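You operate a simulated robot arm through the tools that you are given. There is no shell and no other tool. Be economical: measure what you need, move in short steps, check, and stop when the job is done.

You are at the controls of a simulated robot arm. One attempt, no reset.

TASK
Torque the axle nut and pin it with the straight pin.
Fine: blue torque driver till it clicks, stand it back in its cup, then the straight pin down the lock plate hole; the bent pin stays.

The check looks at the end state, three seconds after you hand in, the way a careful person would. Anything else that was tipped, shoved, dropped, spilled or broken makes it a failure.

THE ROBOT
A 7-joint arm with a two-finger parallel gripper, fixed in place. Base frame: the origin is at the foot of the arm, x ahead of it, y to its left, z up; the work surface is at about z = 850. Readings come in mm, rad, newtons and seconds.
With the tool pointing down near the work surface it reaches from about 300 to 700 mm from the base axis. Its first joint turns from -1.152 to 1.152 rad. Payload 1.57 kg.
The TCP is the grasp point between the finger pads, 30 mm short of the fingertips. In the tool frame z runs along the fingers and y along their closing line. The gripper opens to 110 mm. The fingers are 24 mm wide and 12 mm thick; the gripper's body (48 by 112 mm) begins 78 mm behind the TCP.
Orientation is that of the tool frame in the base frame, as a unit quaternion [w, x, y, z]. With the fingers straight down and closing along the base's y, the tool's x points along the base's -x, its y along +y and its z along -z.

THE INTERFACE
- The arm moves only by the tool arm_command. Its argument "steps" is a list of rows, each an object of numbers (a shift or turn left out is 0, a gripper value left out holds the last): "tx", "ty", "tz": the shift along the tool's x, y, z in mm; "rx", "ry", "rz": the turn, a rotation vector about the tool's x, y, z in rad; "hand": the closure, from 0 (fully open) to 1 (shut). In form: [{"tx": .., "ty": .., "tz": .., "rx": .., "ry": .., "rz": .., "hand": ..}, ...]. A call has 1 to 10 rows; each row shifts and turns the commanded pose from where the row before left it, along the tool's axes as they then stand. Rows are played at 5 a second. More than 50 mm and 0.15 rad between two rows, or a gripper value outside its range, and nothing of the call is played. A pose out of reach is approached as far as the arm can. The call stops where the force on the tool passes 40 N (or 10 N more than at its start, if that is more) or the arm is blocked; 0.2 s more then pass. Each finger travels about 108 mm/s and halts on what it meets, pressing with about 26 N; the grip force reading is that of the motor and also rises with nothing between the fingers. The clock runs only during rows and for 0.2 s after the last one: add rows that do not move to give the fingers time. The reply holds the time, the measured pose of the TCP, the force on the tool along the base axes, the opening and the grip force, in the units named above and with some noise, and new pictures: "pictures" is both (left out), scene, wrist or none.
- Cameras (640 x 400 px; columns grow to the right, rows downward): "scene" is fixed at [159.9, -383.6, 1412.7]; the picture's right is [0.84, -0.55, 0.00], its down [-0.27, -0.41, -0.87] and it looks along [0.48, 0.73, -0.49] (base axes); focal length 252 px, centre (320, 200). "wrist" rides on the gripper at [-36, 0, -80] in the tool frame; the picture's right is [0.00, -1.00, 0.00], its down [0.97, 0.00, -0.24] and it looks along [0.24, 0.00, 0.97] (tool axes); focal length 218 px, centre (320, 200).
- locate(camera, pixels): for up to 12 pixels [column, row] of the newest picture of that camera ("zoom" is the newest enlarged one), the place [x, y, z] in the base frame of the surface seen there, good to about 3 mm. The clock stands still meanwhile.
- inspect(camera, box): a new picture of the part [left, top, right, bottom] of that camera's present view, enlarged. The clock stands still meanwhile.
- close_job(): hands the job in; it is judged then, once.

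Go step by step. Measure first, check grasps and placings, and put right what went wrong. The budget is 80 turns and 120 pictures, counting those below and the enlarged ones. Unless the task says otherwise, let go and move clear before handing in, and close with one line.

The tools are called after ">>>" as name(argument=value, ...) on one line, values as JSON. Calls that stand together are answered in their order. arm_command: Moves the arm, as the interface text tells. Its arguments: {"type":"object","properties":{"steps":{"type":"array","items":{"type":"object","properties":{"tx":{"type":"number"},"ty":{"type":"number"},"tz":{"type":"number"},"rx":{"type":"number"},"ry":{"type":"number"},"rz":{"type":"number"},"hand":{"type":"number"}}}},"pictures":{"type":"string","enum":["both","scene","wrist","none"]}},"required":["steps"]} The other tools are called the same way: locate (camera, pixels) gives the place of the surface under pixels of a picture; inspect (camera, box) takes an enlarged picture of a part of a camera's view; close_job () hands the job in.

At the start:

```text
time: 0.0
tcp_pos: [348.3, 92.6, 1277.0]
tool_rot: [0.0, 0.0, 1.0, 0.0]
contact_force: [-1.0, 0.1, 0.5]
gripper_width: 109.9
gripper_force: 0.1
```

scene: 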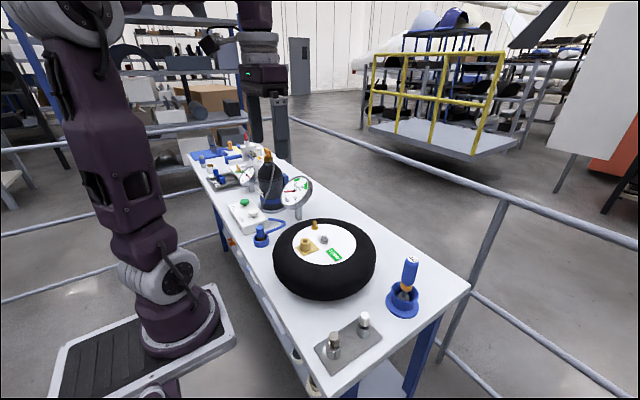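
wrist: 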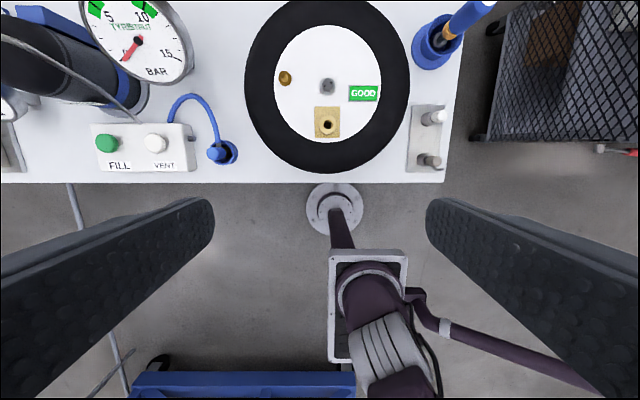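

The scene shows the tire with nut and lock plate (around scene 320,240), the blue driver in its cup (405,290), and two pins on a grey tray (350,340). I'll enlarge these to see the details.

>>> inspect(camera="scene", box=[270, 210, 380, 280])

>>> inspect(camera="scene", box=[310, 250, 430, 380])

>>> inspect(camera="wrist", box=[260, 0, 500, 180])

>>> locate(camera="wrist", pixels=[[327, 86], [327, 124], [285, 78], [363, 93], [437, 117], [435, 161], [415, 150], [437, 45], [480, 10], [340, 60]])

>>> locate(camera="scene", pixels=[[410, 260], [408, 285], [404, 294], [364, 315], [363, 330], [333, 340], [333, 353], [306, 243], [324, 239], [314, 224], [390, 305], [417, 305]])

```text
5.71 times, centred on (325, 245) of scene
```

zoom: 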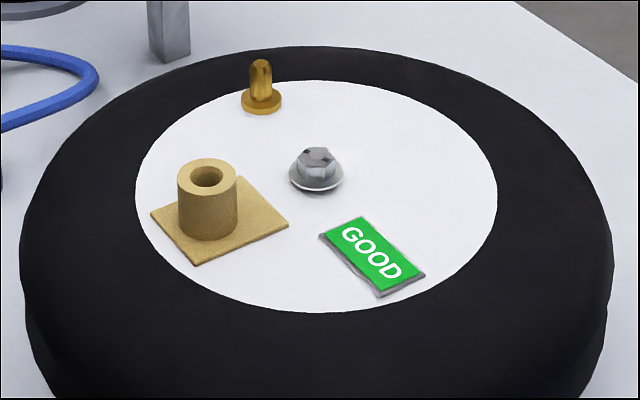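

```text
3.08 times, centred on (370, 315) of scene
```

zoom: 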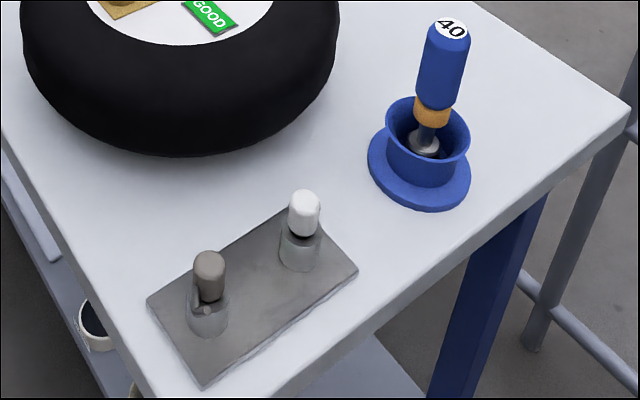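

```text
2.22 times, centred on (380, 90) of wrist
```

zoom: 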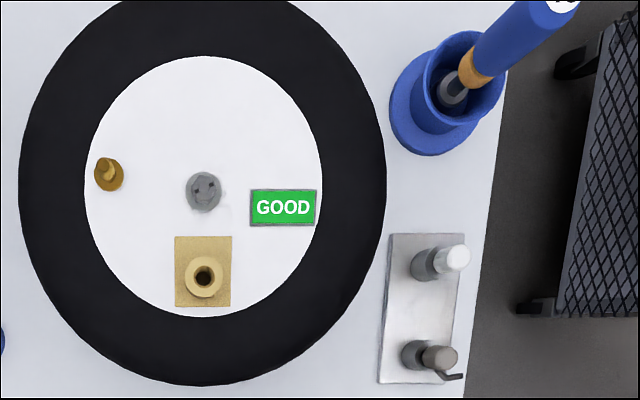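

```text
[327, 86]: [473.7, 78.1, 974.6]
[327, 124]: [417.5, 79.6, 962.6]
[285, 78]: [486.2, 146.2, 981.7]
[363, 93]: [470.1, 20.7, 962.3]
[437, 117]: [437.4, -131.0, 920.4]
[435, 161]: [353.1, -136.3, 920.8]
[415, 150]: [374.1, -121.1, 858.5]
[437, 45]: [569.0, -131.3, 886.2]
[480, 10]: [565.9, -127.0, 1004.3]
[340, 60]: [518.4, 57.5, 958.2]
```

```text
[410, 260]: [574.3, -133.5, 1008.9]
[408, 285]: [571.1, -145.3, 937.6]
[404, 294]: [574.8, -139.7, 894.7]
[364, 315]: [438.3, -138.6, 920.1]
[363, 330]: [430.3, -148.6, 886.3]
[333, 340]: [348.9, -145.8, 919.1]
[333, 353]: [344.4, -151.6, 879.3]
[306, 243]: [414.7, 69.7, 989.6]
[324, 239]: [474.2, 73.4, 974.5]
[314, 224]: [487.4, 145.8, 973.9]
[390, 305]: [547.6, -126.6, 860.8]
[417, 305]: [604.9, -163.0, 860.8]
```

The driver stands near (572,-138), the straight white-capped pin at (437,-136), the bent pin at (350,-140), the nut at (474,76) and the lock plate boss at (416,72). I'll move to look down at the driver from closer in.

>>> arm_command(steps=[{"tx": -22, "ty": -29, "tz": 12}, {"tx": -22, "ty": -29, "tz": 12}, {"tx": -22, "ty": -29, "tz": 12}, {"tx": -22, "ty": -29, "tz": 12}, {"tx": -22, "ty": -29, "tz": 12}, {"tx": -22, "ty": -29, "tz": 12}, {"tx": -22, "ty": -29, "tz": 12}, {"tx": -22, "ty": -29, "tz": 12}, {}, {}])

```text
time: 2.2
tcp_pos: [523.6, -140.8, 1180.3]
tool_rot: [0.0, 0.0, 1.0, 0.0]
contact_force: [-0.4, 1.3, 0.3]
gripper_width: 110.2
gripper_force: 0.2
```

scene: 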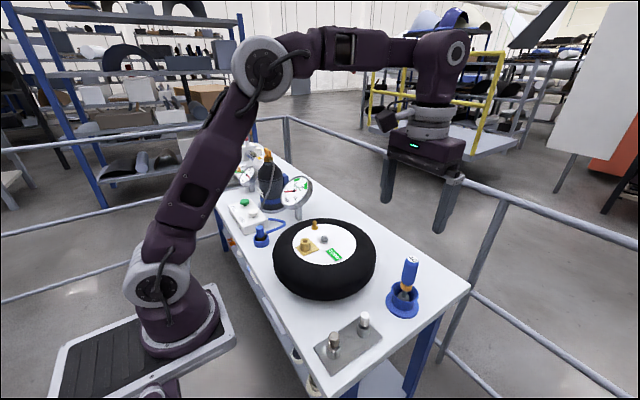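
wrist: 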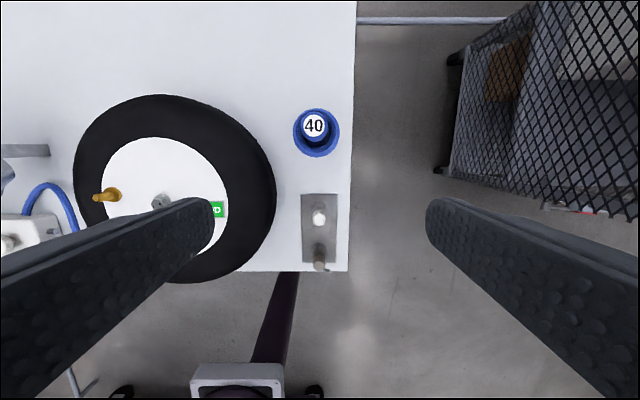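

The driver's top shows at wrist (314,126). I'll measure its top, the cup rim and the pins from this view.

>>> locate(camera="wrist", pixels=[[314, 126], [307, 126], [321, 126], [314, 118], [314, 134], [296, 132], [337, 132], [319, 217], [320, 264], [317, 111], [317, 154]])

>>> inspect(camera="scene", box=[380, 250, 430, 325])

>>> inspect(camera="wrist", box=[270, 90, 370, 280])

```text
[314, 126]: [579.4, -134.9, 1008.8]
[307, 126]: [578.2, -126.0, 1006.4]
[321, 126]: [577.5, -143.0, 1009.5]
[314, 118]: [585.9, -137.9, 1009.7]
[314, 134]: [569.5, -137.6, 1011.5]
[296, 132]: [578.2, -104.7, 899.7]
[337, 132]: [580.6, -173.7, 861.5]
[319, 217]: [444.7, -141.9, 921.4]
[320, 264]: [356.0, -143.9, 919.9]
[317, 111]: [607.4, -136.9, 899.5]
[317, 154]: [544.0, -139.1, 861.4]
```

```text
5.33 times, centred on (405, 288) of scene
```

zoom: 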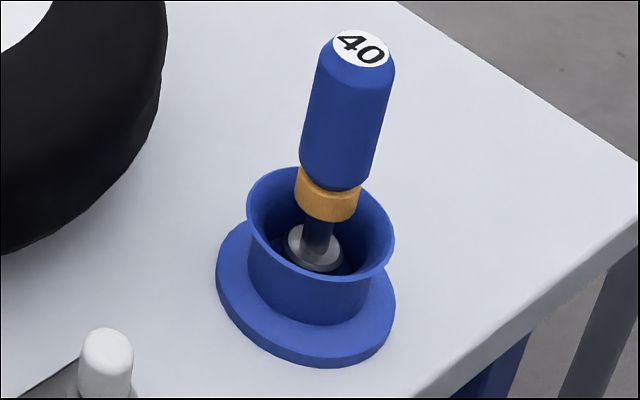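

```text
2.11 times, centred on (320, 185) of wrist
```

zoom: 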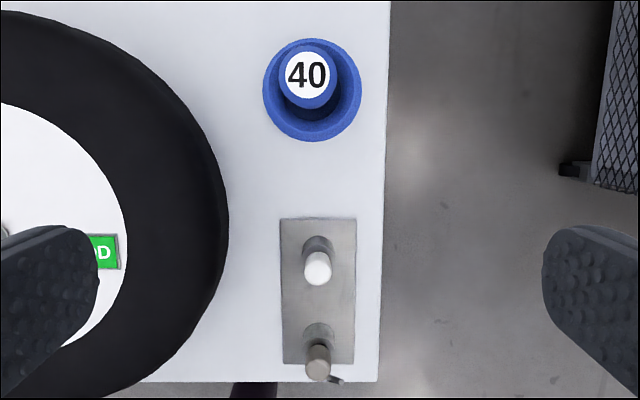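

The driver is upright with its top at about (577.5,-136.5,1010), and the cup rim is at z = 900. I'll go over it and pre-turn the wrist counter-clockwise, so there is plenty of clockwise range for tightening.

>>> arm_command(steps=[{"tx": -27, "ty": 2, "tz": 10}, {"tx": -27, "ty": 2, "tz": 10}, {"rz": -0.15}, {"rz": -0.15}, {"rz": -0.15}, {"rz": -0.15}, {"rz": -0.15}, {"rz": -0.15}, {"rz": -0.15}, {"rz": -0.15}], pictures="none")

>>> arm_command(steps=[{"rz": -0.15}, {"rz": -0.15}, {"rz": -0.0708}, {}, {}], pictures="both")

```text
time: 4.4
tcp_pos: [579.5, -136.7, 1161.6]
tool_rot: [0.0, -0.566, 0.825, 0.0]
contact_force: [0.1, -0.2, 0.2]
gripper_width: 109.9
gripper_force: 0.1
```

```text
time: 5.6
tcp_pos: [578.8, -135.8, 1162.1]
tool_rot: [0.0, -0.707, 0.707, 0.0]
contact_force: [-0.2, -0.1, -0.6]
gripper_width: 110.2
gripper_force: 0.1
```

scene: 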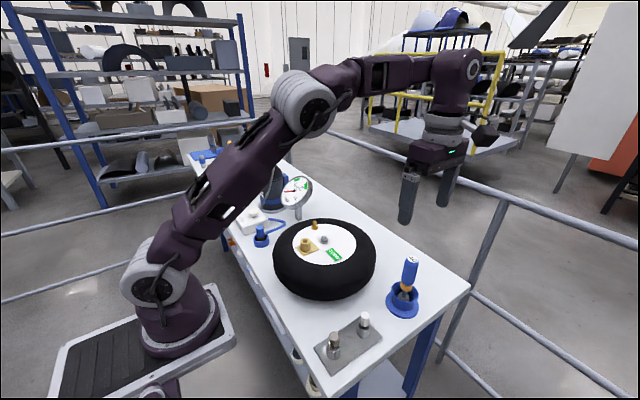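
wrist: 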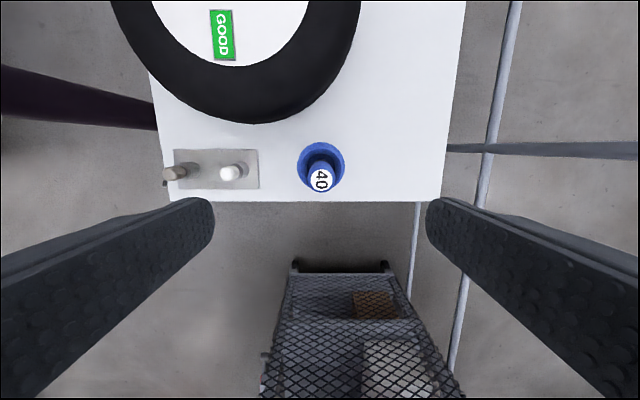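

The wrist turned 90° and is over the driver, with its top at wrist (321,180). I'll confirm its centre before descending.

>>> locate(camera="wrist", pixels=[[321, 172], [321, 180], [321, 189], [313, 180], [329, 180], [298, 165], [344, 165], [320, 142]])

```text
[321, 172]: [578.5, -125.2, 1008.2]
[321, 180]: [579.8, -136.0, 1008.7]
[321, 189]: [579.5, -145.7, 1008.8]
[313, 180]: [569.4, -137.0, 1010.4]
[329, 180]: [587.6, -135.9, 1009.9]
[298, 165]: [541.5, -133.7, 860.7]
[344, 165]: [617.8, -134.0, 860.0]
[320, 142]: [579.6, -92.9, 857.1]
```

The driver's centre is at (579,-136), right under the TCP. I'll descend to z ≈ 982 and close on the handle.

>>> arm_command(steps=[{"tz": 45}, {"tz": 45}, {"tz": 45}, {"tz": 25}, {"tz": 20}, {}, {}], pictures="both")

```text
time: 7.2
tcp_pos: [577.4, -134.0, 979.9]
tool_rot: [0.0, 0.708, -0.707, 0.0]
contact_force: [-0.2, 0.0, 0.0]
gripper_width: 110.2
gripper_force: 0.1
```

scene: 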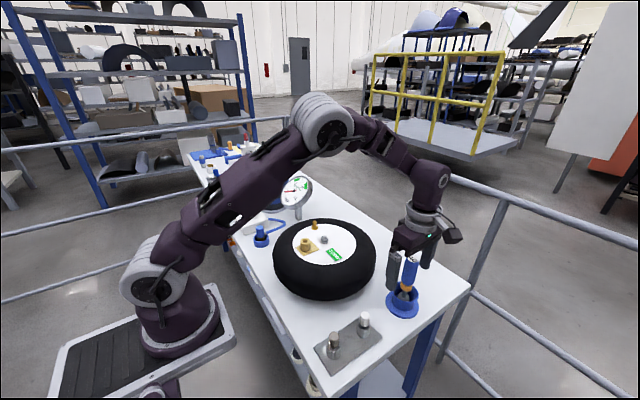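
wrist: 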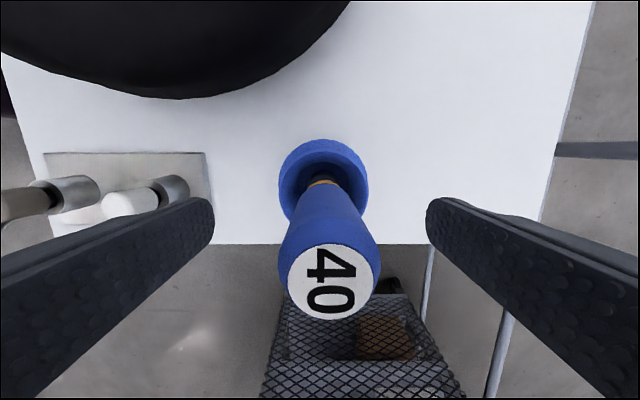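

The handle sits between the fingers, so I'll close the gripper.

>>> arm_command(steps=[{"hand": 0.5}, {"hand": 1}, {}, {}, {}], pictures="wrist")

```text
time: 8.4
tcp_pos: [577.3, -135.2, 979.8]
tool_rot: [0.0, 0.707, -0.707, 0.0]
contact_force: [0.3, 0.0, -0.5]
gripper_width: 30.5
gripper_force: 26.1
```

wrist: 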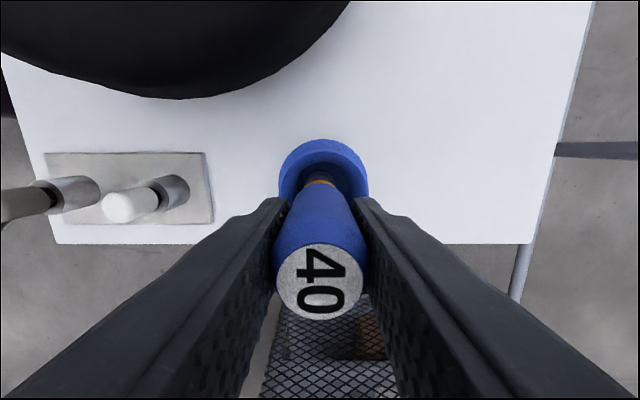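

I have a firm grip at 30.5 mm. I'll lift straight up 150 mm and look.

>>> arm_command(steps=[{"tz": -15}, {"tz": -25}, {"tz": -35}, {"tz": -40}, {"tz": -35}, {}, {}], pictures="both")

>>> inspect(camera="scene", box=[360, 160, 460, 330])

```text
time: 10.0
tcp_pos: [579.0, -135.1, 1131.3]
tool_rot: [0.0, -0.707, 0.707, 0.0]
contact_force: [0.0, -0.4, -3.1]
gripper_width: 30.2
gripper_force: 26.1
```

scene: 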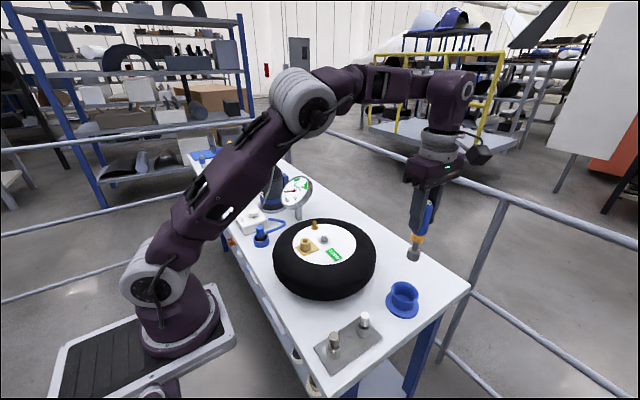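
wrist: 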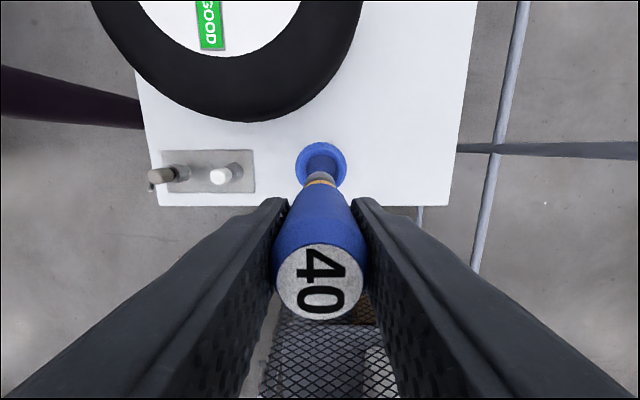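

```text
2.35 times, centred on (410, 245) of scene
```

zoom: 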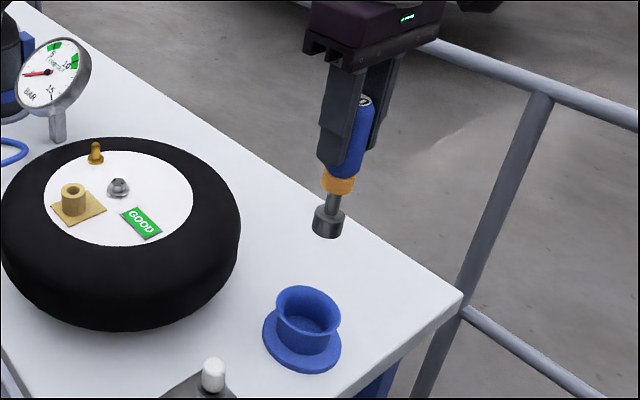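

The driver is held clear and upright. I'll locate the socket's bottom edge and axis, the nut, the cup interior and the plate hole.

>>> locate(camera="zoom", pixels=[[323, 234], [315, 226], [341, 228], [328, 222], [306, 325], [277, 310], [341, 320], [325, 290], [118, 187], [118, 181], [118, 195], [73, 187]])

>>> inspect(camera="scene", box=[310, 230, 338, 248])

```text
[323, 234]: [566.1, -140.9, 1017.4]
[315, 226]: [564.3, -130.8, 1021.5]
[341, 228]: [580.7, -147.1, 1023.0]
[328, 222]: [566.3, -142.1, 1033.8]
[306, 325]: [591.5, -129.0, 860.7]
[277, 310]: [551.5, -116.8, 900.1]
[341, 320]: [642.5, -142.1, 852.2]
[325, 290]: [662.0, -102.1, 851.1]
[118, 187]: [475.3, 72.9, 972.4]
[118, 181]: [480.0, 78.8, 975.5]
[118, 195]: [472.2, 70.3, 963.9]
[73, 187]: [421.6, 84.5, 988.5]
```

```text
16.00 times, centred on (324, 239) of scene
```

zoom: 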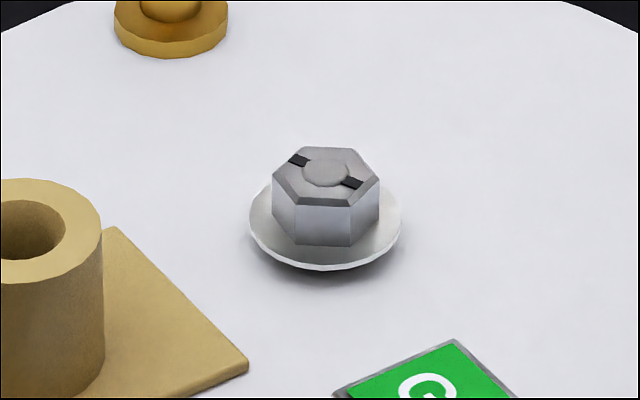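

The socket's bottom is about 116 mm below the TCP. I'll measure the nut's top finely from this zoom, including its corners and washer edges.

>>> locate(camera="zoom", pixels=[[325, 172], [305, 148], [358, 152], [377, 182], [277, 183], [352, 202], [298, 202], [252, 220], [400, 225], [326, 267], [500, 200], [30, 195]])

```text
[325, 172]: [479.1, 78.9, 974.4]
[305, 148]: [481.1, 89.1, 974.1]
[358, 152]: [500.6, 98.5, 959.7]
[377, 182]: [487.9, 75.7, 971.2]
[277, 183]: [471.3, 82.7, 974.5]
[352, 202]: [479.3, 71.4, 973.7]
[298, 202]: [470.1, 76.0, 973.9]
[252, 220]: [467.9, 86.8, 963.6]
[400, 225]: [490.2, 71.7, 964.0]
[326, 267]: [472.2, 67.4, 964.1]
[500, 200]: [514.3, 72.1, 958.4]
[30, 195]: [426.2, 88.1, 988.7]
```

Opposite nut corners put its centre at about (479.5,79.5), with its top at 974 and the washer at 964. I'll carry the driver above the nut with about 40 mm of clearance.

>>> arm_command(steps=[{"tx": -20, "ty": 9.2}, {"tx": -35, "ty": 16.1}, {"tx": -35, "ty": 16.1}, {"tx": -35, "ty": 16.1}, {"tx": -35, "ty": 16.1}, {"tx": -30, "ty": 13.8}, {"tx": -24.9, "ty": 11.4}, {}, {}, {}], pictures="both")

>>> inspect(camera="scene", box=[280, 190, 360, 250])

>>> inspect(camera="wrist", box=[260, 100, 380, 220])

```text
time: 12.2
tcp_pos: [477.4, 78.8, 1130.8]
tool_rot: [0.0, -0.707, 0.707, 0.0]
contact_force: [-0.8, -0.8, -2.1]
gripper_width: 30.5
gripper_force: 26.3
```

scene: 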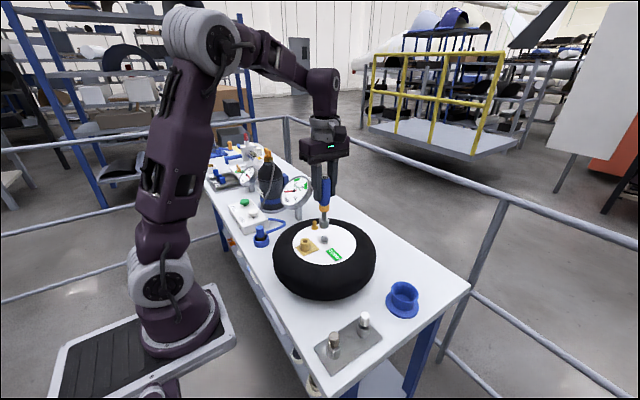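
wrist: 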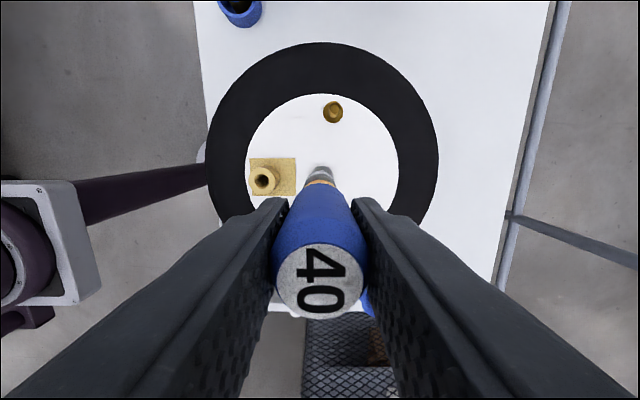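

```text
6.67 times, centred on (320, 220) of scene
```

zoom: 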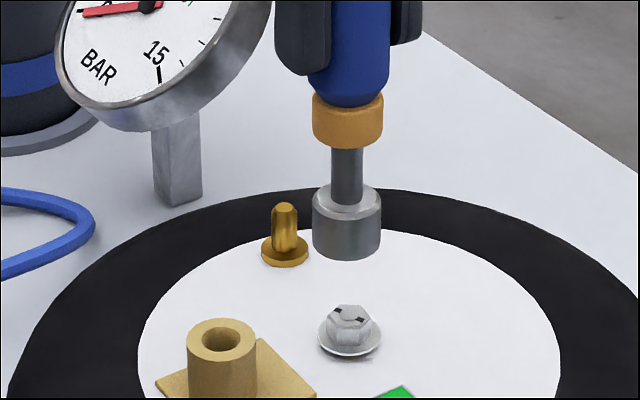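

```text
3.33 times, centred on (320, 160) of wrist
```

zoom: 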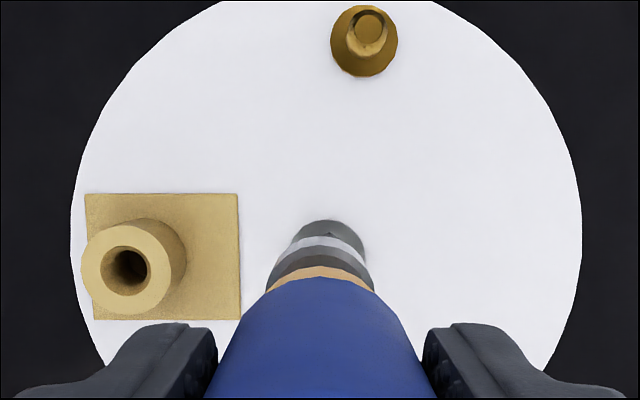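

The scene zoom shows the socket's axis (col 346) nearly over the nut (col 349). I'll use locate in the wrist zoom to check the dark shape at (335,235) and the socket's edges.

>>> locate(camera="zoom", pixels=[[335, 226], [320, 231], [350, 231], [362, 250], [330, 240], [318, 255], [276, 278], [364, 278], [292, 262], [318, 272]])

>>> inspect(camera="wrist", box=[300, 155, 340, 190])

```text
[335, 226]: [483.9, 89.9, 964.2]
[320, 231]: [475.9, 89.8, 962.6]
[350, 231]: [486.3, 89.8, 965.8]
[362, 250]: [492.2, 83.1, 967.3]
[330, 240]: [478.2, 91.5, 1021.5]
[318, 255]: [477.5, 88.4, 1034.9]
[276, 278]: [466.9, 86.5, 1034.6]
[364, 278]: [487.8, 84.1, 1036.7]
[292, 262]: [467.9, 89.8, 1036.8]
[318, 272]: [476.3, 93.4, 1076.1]
```

```text
11.43 times, centred on (320, 172) of wrist
```

zoom: 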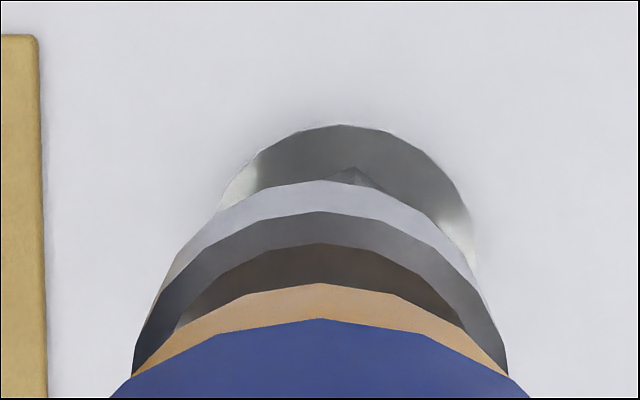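

The wrist zoom shows the washer centred at col ~346 against the driver's axis at 320, so the driver should go about 2.5 mm towards +x. I'll get a tight scene zoom for the other direction.

>>> inspect(camera="scene", box=[306, 214, 342, 246])

```text
12.50 times, centred on (324, 230) of scene
```

zoom: 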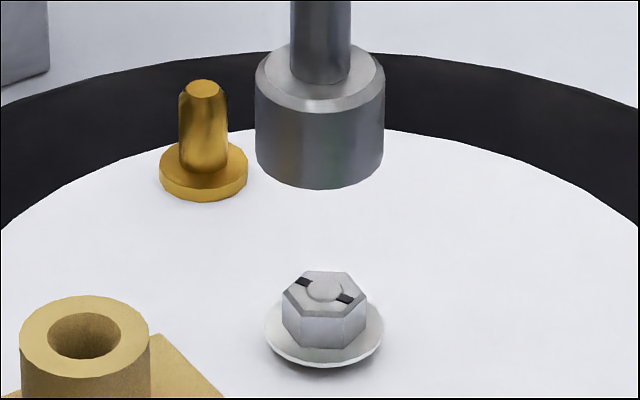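

Combining both views, the driver needs about +2.6 mm in x and +2.5 mm in y. I'll correct that, go down 30 mm to just above the nut and check.

>>> arm_command(steps=[{"tx": -2.5, "ty": -2.6}, {"tz": 15}, {"tz": 15}, {}, {}], pictures="none")

>>> inspect(camera="scene", box=[306, 220, 342, 252])

>>> inspect(camera="wrist", box=[300, 155, 340, 190])

```text
time: 13.4
tcp_pos: [482.8, 81.6, 1100.1]
tool_rot: [0.0, -0.707, 0.707, 0.0]
contact_force: [-0.5, 1.2, -1.9]
gripper_width: 30.3
gripper_force: 26.0
```

```text
12.50 times, centred on (324, 236) of scene
```

zoom: 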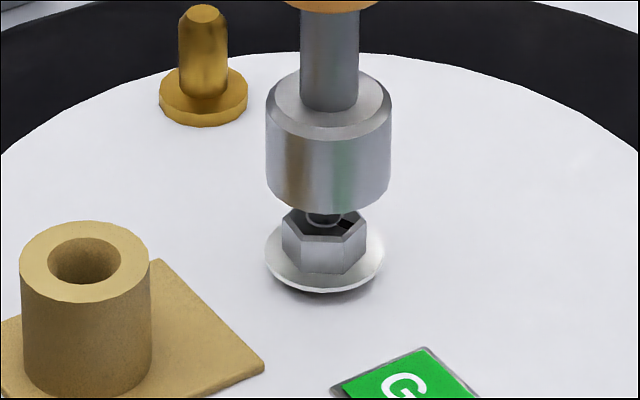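

```text
11.43 times, centred on (320, 172) of wrist
```

zoom: 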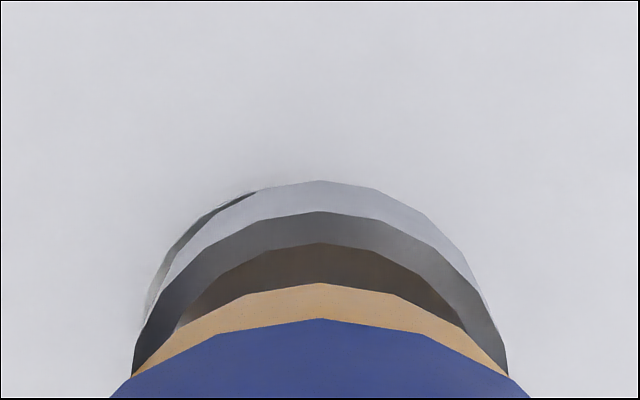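

The socket slightly overshot: the scene shows 328 against 324.5, and the wrist shows a washer crescent on the left. I'll correct by about -1.7 mm in x and -0.6 mm in y and recheck.

>>> arm_command(steps=[{"tx": 0.6, "ty": 1.7}, {}, {}], pictures="none")

>>> inspect(camera="scene", box=[306, 220, 342, 252])

>>> inspect(camera="wrist", box=[300, 155, 340, 190])

```text
time: 14.2
tcp_pos: [481.6, 82.2, 1101.1]
tool_rot: [0.0, -0.707, 0.707, 0.0]
contact_force: [0.2, -0.7, -2.8]
gripper_width: 30.1
gripper_force: 26.1
```

```text
12.50 times, centred on (324, 236) of scene
```

zoom: 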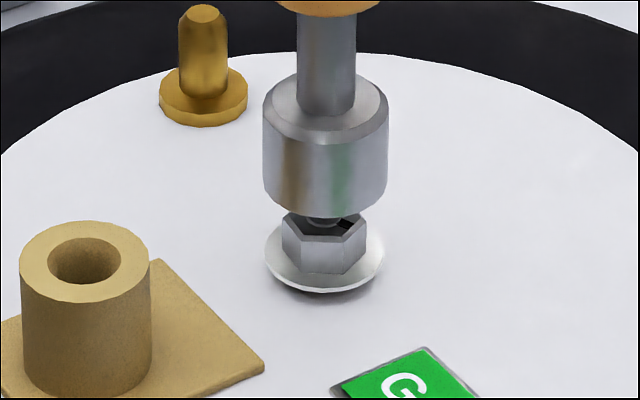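

```text
11.43 times, centred on (320, 172) of wrist
```

zoom: 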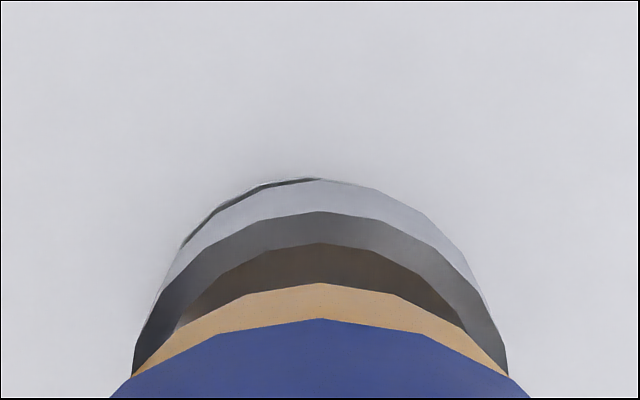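

It's nearly concentric now: the scene shows 325.5 against 324.5, and the wrist about 0.6 mm off in x. I'll trim and descend gently onto the nut, watching the force.

>>> arm_command(steps=[{"ty": 0.5, "tz": 3}, {"tz": 4}, {"tz": 3}, {"tz": 2}, {"tz": 2}, {"tz": 2}, {"tz": 2}, {}], pictures="none")

>>> inspect(camera="scene", box=[306, 220, 342, 252])

```text
time: 16.0
tcp_pos: [481.8, 82.0, 1084.3]
tool_rot: [0.0, -0.707, 0.708, 0.0]
contact_force: [-1.0, -1.3, -2.2]
gripper_width: 30.2
gripper_force: 25.9
```

```text
12.50 times, centred on (324, 236) of scene
```

zoom: 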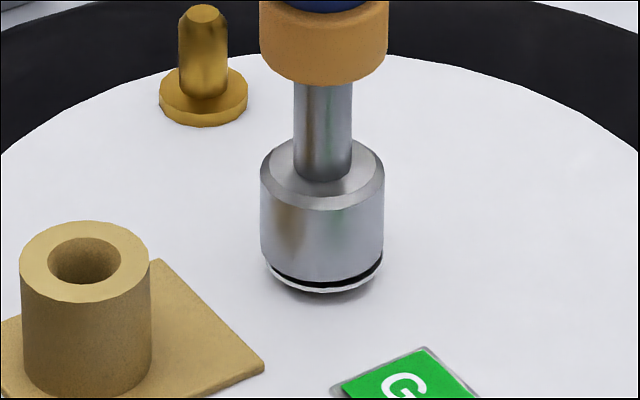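

The socket has slipped over the nut without contact force, leaving a small gap above the washer. I'll go down a few more millimetres until I feel contact.

>>> arm_command(steps=[{"tz": 1}, {"tz": 1}, {"tz": 1}, {}], pictures="none")

>>> inspect(camera="scene", box=[306, 220, 342, 252])

```text
time: 17.0
tcp_pos: [480.7, 81.2, 1082.0]
tool_rot: [0.001, -0.707, 0.708, -0.001]
contact_force: [-7.3, -2.2, 19.8]
gripper_width: 30.3
gripper_force: 26.3
stopped in row 4: the force on the tool passed its limit (the readings are from after the stop); the commanded pose is now the measured one
```

```text
12.50 times, centred on (324, 236) of scene
```

zoom: 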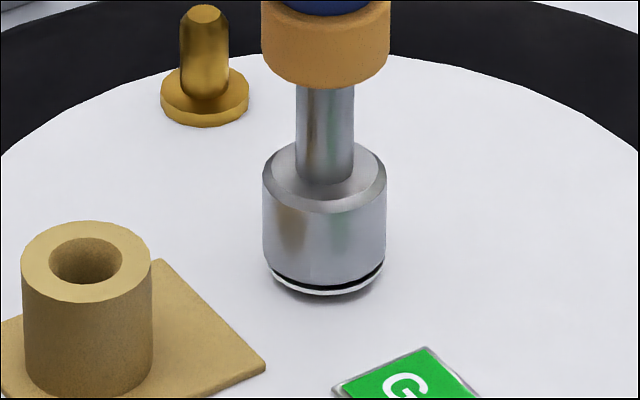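

It's seated with about 20 N of down-force. I'll turn clockwise in small steps and watch for the click.

>>> arm_command(steps=[{"rz": 0.08}, {"rz": 0.08}, {"rz": 0.08}, {"rz": 0.08}, {"rz": 0.08}, {}], pictures="none")

>>> inspect(camera="scene", box=[290, 200, 350, 252])

```text
time: 18.4
tcp_pos: [481.7, 81.0, 1081.8]
tool_rot: [0.001, -0.552, 0.834, 0.0]
contact_force: [-1.6, -5.1, 14.6]
gripper_width: 30.1
gripper_force: 25.7
```

```text
7.69 times, centred on (320, 226) of scene
```

zoom: 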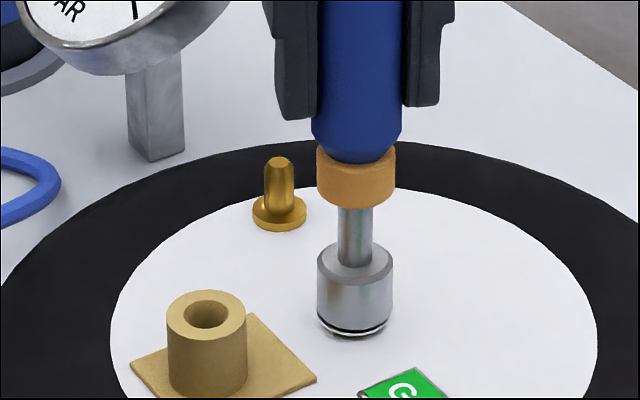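

The turn was smooth, with no click reported yet. I'll continue clockwise, using the wrist picture to see whether the handle slips.

>>> arm_command(steps=[{"rz": 0.1}, {"rz": 0.1}, {"rz": 0.1}, {"rz": 0.1}, {"rz": 0.1}, {"rz": 0.1}, {}], pictures="wrist")

```text
time: 20.0
tcp_pos: [481.0, 82.0, 1080.6]
tool_rot: [0.001, -0.281, 0.96, 0.0]
contact_force: [0.0, -3.9, 13.2]
gripper_width: 30.1
gripper_force: 25.8
```

wrist: 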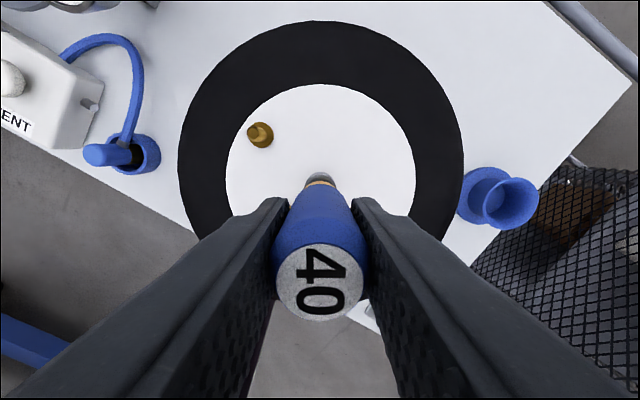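

There's no slip: "40" stays put in the grip after 1.0 rad. I'll continue clockwise.

>>> arm_command(steps=[{"rz": 0.1}, {"rz": 0.1}, {"rz": 0.1}, {"rz": 0.1}, {"rz": 0.1}, {"rz": 0.1}, {"rz": 0.1}, {"rz": 0.1}, {}], pictures="wrist")

>>> inspect(camera="scene", box=[290, 200, 350, 252])

```text
time: 22.0
tcp_pos: [481.0, 82.6, 1080.6]
tool_rot: [-0.001, 0.115, 0.993, 0.0]
contact_force: [2.7, -6.6, -5.2]
gripper_width: 30.3
gripper_force: 25.8
```

wrist: 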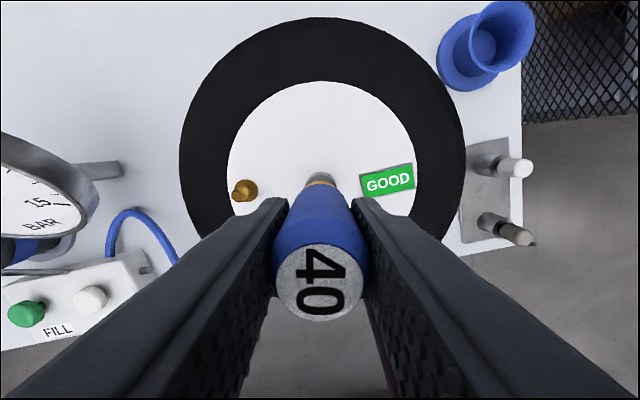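

```text
7.69 times, centred on (320, 226) of scene
```

zoom: 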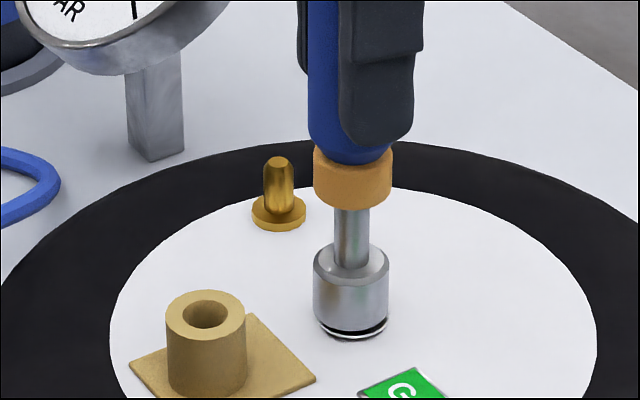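

No click yet after 1.8 rad, and the down-force has faded (z force now -5). I'll press down about 1 mm, ease the sideways load and keep turning.

>>> arm_command(steps=[{"tz": 0.7, "ty": -0.5}, {"tz": 0.6}, {}], pictures="none")

>>> arm_command(steps=[{"rz": 0.1}, {"rz": 0.1}, {"rz": 0.1}, {"rz": 0.1}, {}], pictures="none")

```text
time: 22.8
tcp_pos: [480.5, 81.8, 1079.0]
tool_rot: [0.002, 0.114, 0.993, 0.0]
contact_force: [-2.1, -3.6, 15.4]
gripper_width: 30.4
gripper_force: 25.4
```

```text
time: 24.0
tcp_pos: [481.1, 82.5, 1078.8]
tool_rot: [0.0, 0.31, 0.951, 0.001]
contact_force: [4.5, -2.1, 8.5]
gripper_width: 30.2
gripper_force: 25.9
```

Contact is restored at z ≈ 1079, so the nut seems to be following down. I'll keep turning.

>>> arm_command(steps=[{"rz": 0.1, "tz": 0.2}, {"rz": 0.1}, {"rz": 0.1, "tz": 0.2}, {"rz": 0.1}, {"rz": 0.1, "tz": 0.2}, {"rz": 0.1}, {}], pictures="wrist")

>>> inspect(camera="scene", box=[290, 200, 350, 252])

```text
time: 25.6
tcp_pos: [479.6, 81.5, 1079.5]
tool_rot: [0.0, 0.577, 0.816, 0.0]
contact_force: [-1.6, -6.2, 0.8]
gripper_width: 30.2
gripper_force: 26.1
```

wrist: 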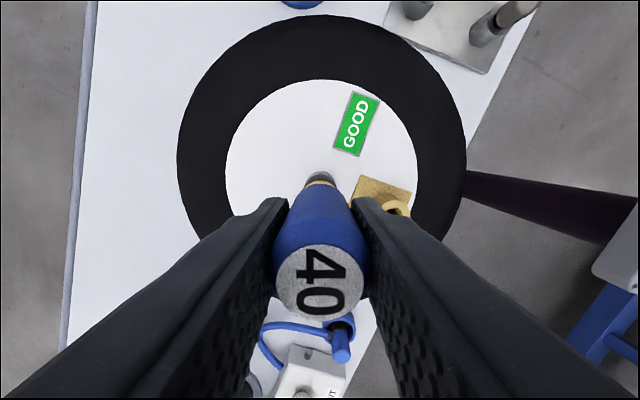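

```text
7.69 times, centred on (320, 226) of scene
```

zoom: 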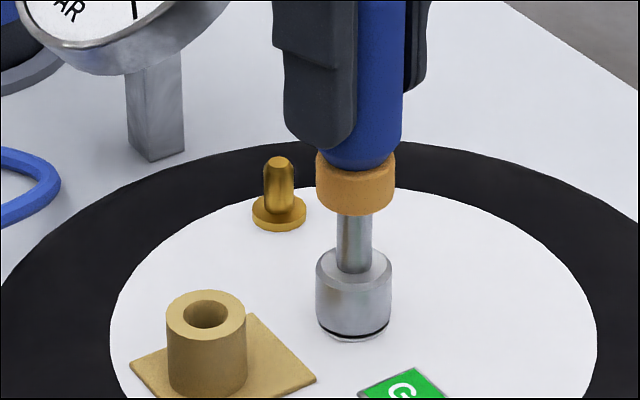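

The gap under the socket is shrinking, so the nut is threading down. I'll keep turning with a light push.

>>> arm_command(steps=[{"tz": 1.0}, {"rz": 0.1, "tz": 0.2}, {"rz": 0.1}, {"rz": 0.1, "tz": 0.2}, {"rz": 0.1}, {"rz": 0.1, "tz": 0.2}, {"rz": 0.1}, {}], pictures="none")

```text
time: 27.4
tcp_pos: [481.0, 80.7, 1076.6]
tool_rot: [0.001, 0.793, 0.609, 0.001]
contact_force: [-3.0, -7.3, 15.2]
gripper_width: 30.3
gripper_force: 26.1
```

z is down to 1076.6 and rotation is still free at 3.4 rad in total. I'll keep going.

>>> arm_command(steps=[{"rz": 0.1}, {"rz": 0.1}, {"rz": 0.1}, {"rz": 0.1}, {"rz": 0.1}, {"rz": 0.1}, {}], pictures="wrist")

>>> inspect(camera="scene", box=[290, 200, 350, 252])

```text
time: 29.0
tcp_pos: [481.2, 81.4, 1077.4]
tool_rot: [0.0, 0.938, 0.348, 0.003]
contact_force: [0.2, -3.1, 31.6]
gripper_width: 30.2
gripper_force: 26.0
```

wrist: 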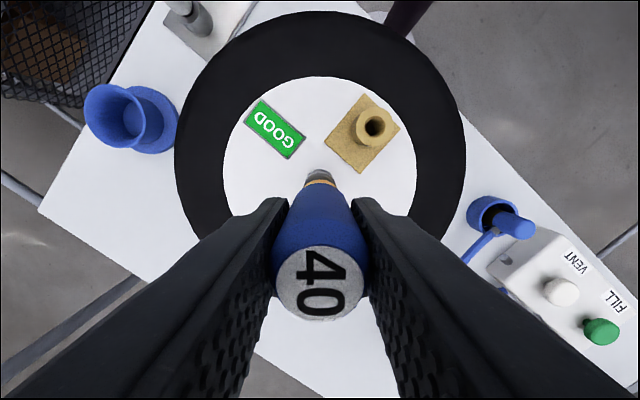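

```text
7.69 times, centred on (320, 226) of scene
```

zoom: 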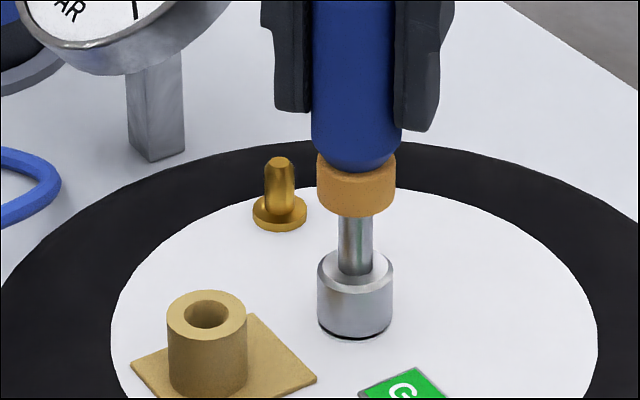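

The force rose to 32 N and the washer is nearly covered. I'll ease off 0.8 mm and keep turning.

>>> arm_command(steps=[{"tz": -0.7}, {"rz": 0.1}, {"rz": 0.1}, {"rz": 0.1}, {"rz": 0.1}, {}], pictures="wrist")

```text
time: 30.4
tcp_pos: [482.2, 81.0, 1077.5]
tool_rot: [0.0, 0.988, 0.154, 0.0]
contact_force: [-0.9, 0.1, -2.6]
gripper_width: 30.2
gripper_force: 25.9
```

wrist: 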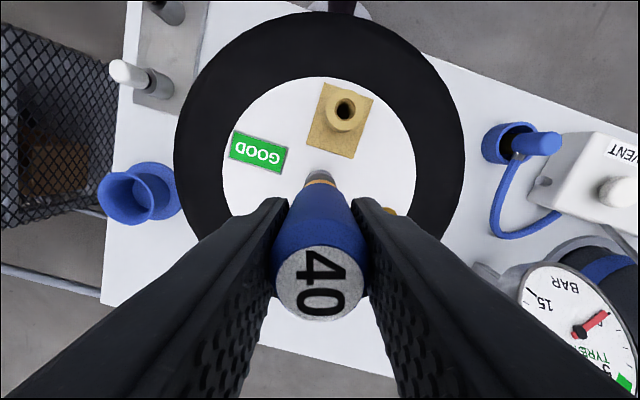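

The force is back to just the driver's weight. I'll press lightly again and continue turning, now at 4.4 rad in total.

>>> arm_command(steps=[{"tz": 0.4}, {"rz": 0.1}, {"rz": 0.1, "tz": 0.2}, {"rz": 0.1}, {"rz": 0.1}, {"rz": 0.1}, {}], pictures="none")

>>> inspect(camera="scene", box=[306, 220, 342, 252])

```text
time: 32.0
tcp_pos: [481.5, 80.5, 1077.2]
tool_rot: [0.0, 0.995, -0.095, 0.001]
contact_force: [-0.3, -2.7, 17.2]
gripper_width: 30.3
gripper_force: 25.6
```

```text
12.50 times, centred on (324, 236) of scene
```

zoom: 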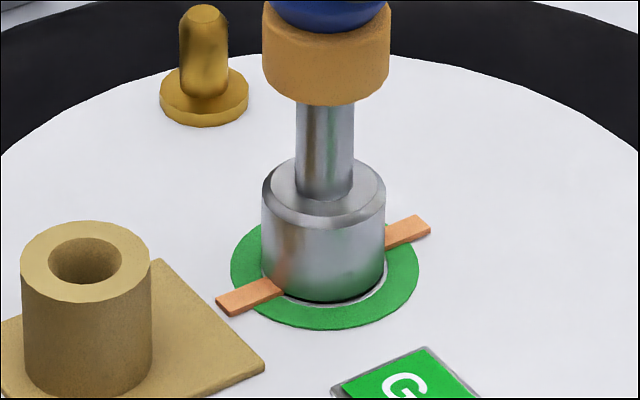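

A green ring with copper tabs has appeared around the nut, so the driver has clicked. I'll stop turning and lift straight off.

>>> arm_command(steps=[{"tz": -3}, {"tz": -6}, {"tz": -10}, {"tz": -15}, {"tz": -20}, {}], pictures="both")

>>> inspect(camera="scene", box=[290, 200, 350, 260])

```text
time: 33.4
tcp_pos: [480.7, 83.4, 1133.3]
tool_rot: [0.0, 0.996, -0.094, 0.0]
contact_force: [0.2, -0.3, -2.4]
gripper_width: 30.2
gripper_force: 25.9
```

scene: 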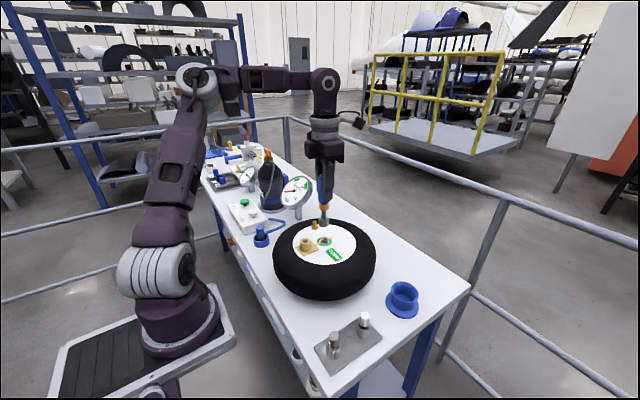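
wrist: 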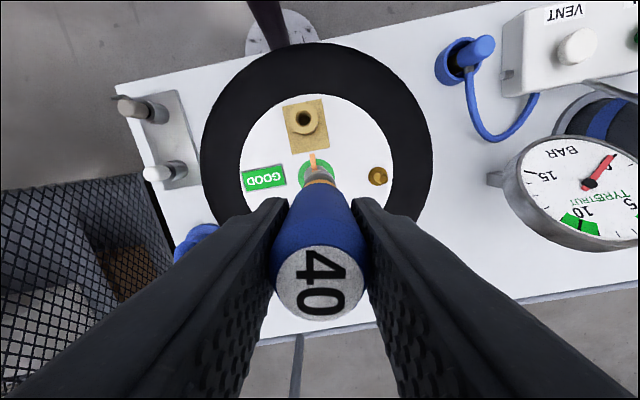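

```text
6.67 times, centred on (320, 230) of scene
```

zoom: 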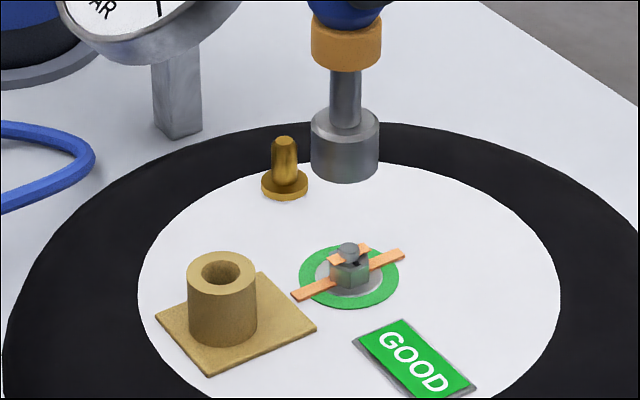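

The nut is torqued: the ring is green, the copper marks line up and the socket is clear. I'll unwind the wrist back to the standard heading at this height before returning the driver.

>>> arm_command(steps=[{"rz": -0.15}, {"rz": -0.15}, {"rz": -0.15}, {"rz": -0.15}, {"rz": -0.15}, {"rz": -0.15}, {"rz": -0.15}, {"rz": -0.15}, {"rz": -0.15}, {"rz": -0.15}], pictures="none")

>>> arm_command(steps=[{"rz": -0.15}, {"rz": -0.15}, {"rz": -0.15}, {"rz": -0.15}, {"rz": -0.15}, {"rz": -0.15}, {"rz": -0.15}, {"rz": -0.15}, {"rz": -0.15}, {"rz": -0.15}], pictures="none")

>>> arm_command(steps=[{"rz": -0.15}, {"rz": -0.15}, {"rz": -0.03}, {}, {}], pictures="none")

```text
time: 35.6
tcp_pos: [481.9, 82.5, 1131.3]
tool_rot: [0.0, 0.792, 0.611, 0.001]
contact_force: [0.0, -0.1, -2.1]
gripper_width: 30.2
gripper_force: 25.7
```

```text
time: 37.8
tcp_pos: [483.0, 81.5, 1131.2]
tool_rot: [0.0, 0.162, 0.987, 0.001]
contact_force: [0.8, 0.3, -2.7]
gripper_width: 30.0
gripper_force: 26.0
```

```text
time: 39.0
tcp_pos: [481.2, 81.0, 1131.5]
tool_rot: [0.001, 0.001, 1.0, 0.0]
contact_force: [-0.9, 0.0, -3.4]
gripper_width: 30.2
gripper_force: 26.1
```

The heading is standard again. I'll carry the driver back over the cup at (579,-136).

>>> arm_command(steps=[{"tx": -8, "ty": -18}, {"tx": -15, "ty": -34}, {"tx": -17, "ty": -38}, {"tx": -17, "ty": -38}, {"tx": -17, "ty": -38}, {"tx": -14, "ty": -32}, {"tx": -9, "ty": -19.8}, {}, {}], pictures="both")

>>> inspect(camera="scene", box=[370, 230, 450, 330])

>>> inspect(camera="wrist", box=[280, 110, 360, 190])

```text
time: 41.0
tcp_pos: [576.5, -139.4, 1135.7]
tool_rot: [0.0, 0.001, 1.0, 0.0]
contact_force: [-0.2, -0.1, -3.4]
gripper_width: 30.1
gripper_force: 26.2
```

scene: 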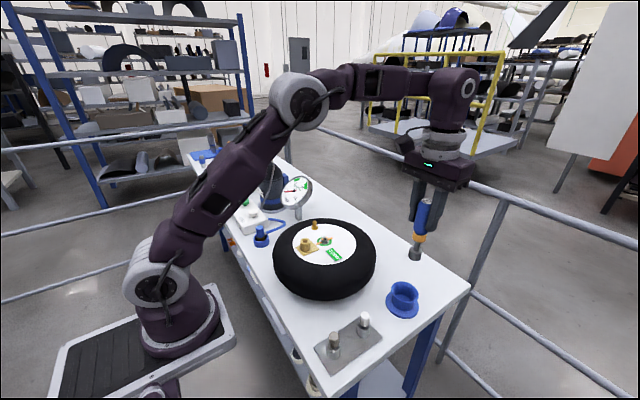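
wrist: 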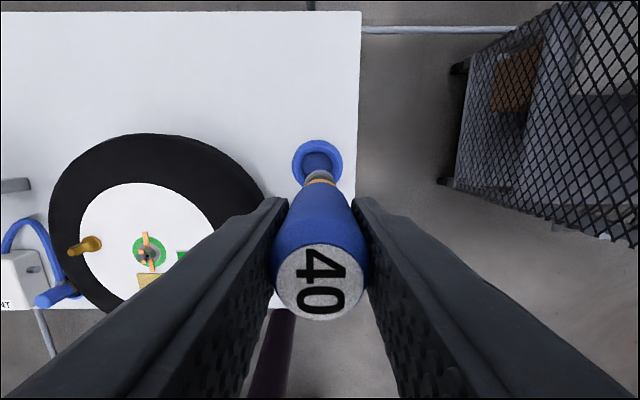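

```text
4.00 times, centred on (410, 280) of scene
```

zoom: 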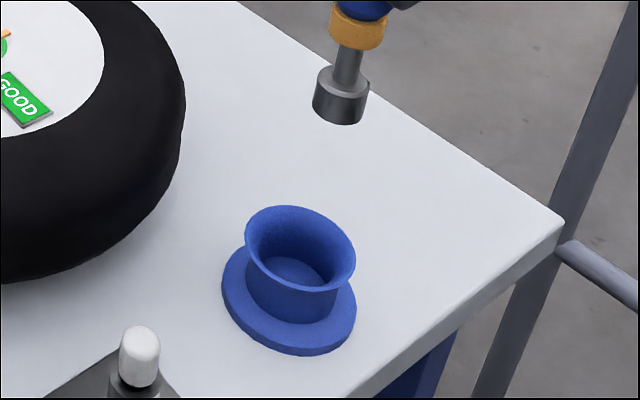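

```text
5.00 times, centred on (320, 150) of wrist
```

zoom: 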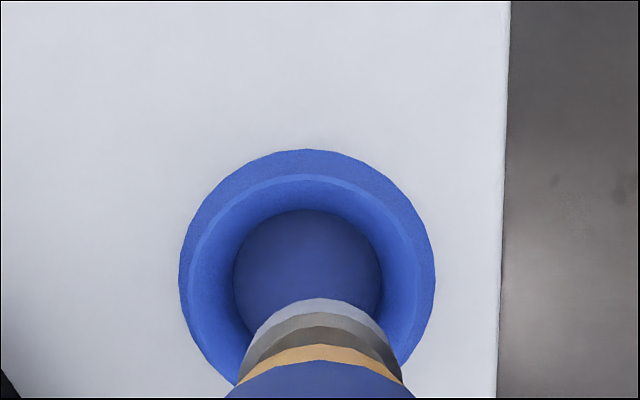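

The cup centre (zoom col 308) is left of the driver's axis (320), and the reading of (576.5,-139.4) agrees. I'll correct by +2 mm in x and +3 mm in y and go down partway.

>>> arm_command(steps=[{"tx": -2, "ty": 3}, {"tz": 30}, {"tz": 30}, {"tz": 20}, {}, {}], pictures="none")

>>> inspect(camera="scene", box=[370, 250, 440, 330])

>>> inspect(camera="wrist", box=[280, 110, 360, 190])

```text
time: 42.4
tcp_pos: [577.6, -135.4, 1050.4]
tool_rot: [0.002, 0.001, 1.0, 0.0]
contact_force: [0.3, -0.2, -2.5]
gripper_width: 30.1
gripper_force: 26.4
```

```text
5.00 times, centred on (405, 290) of scene
```

zoom: 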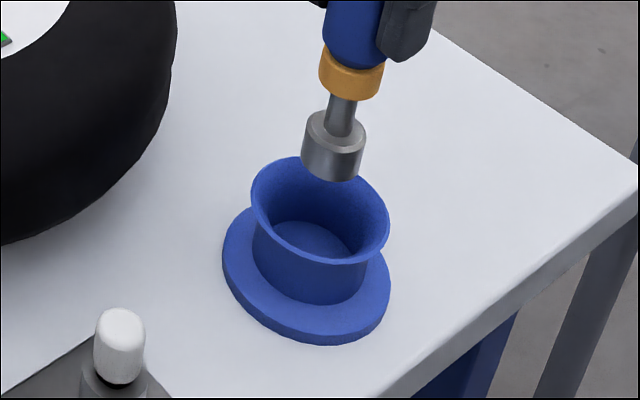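

```text
5.00 times, centred on (320, 150) of wrist
```

zoom: 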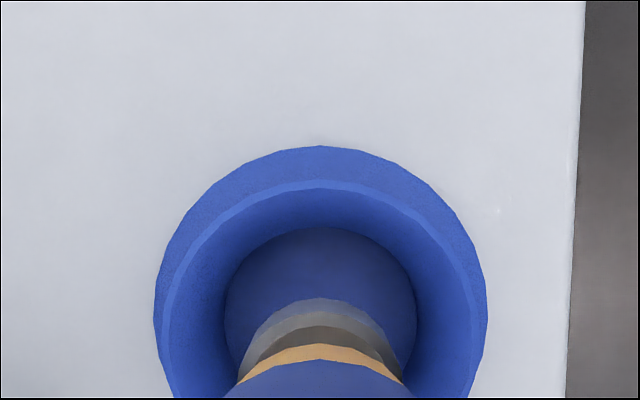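

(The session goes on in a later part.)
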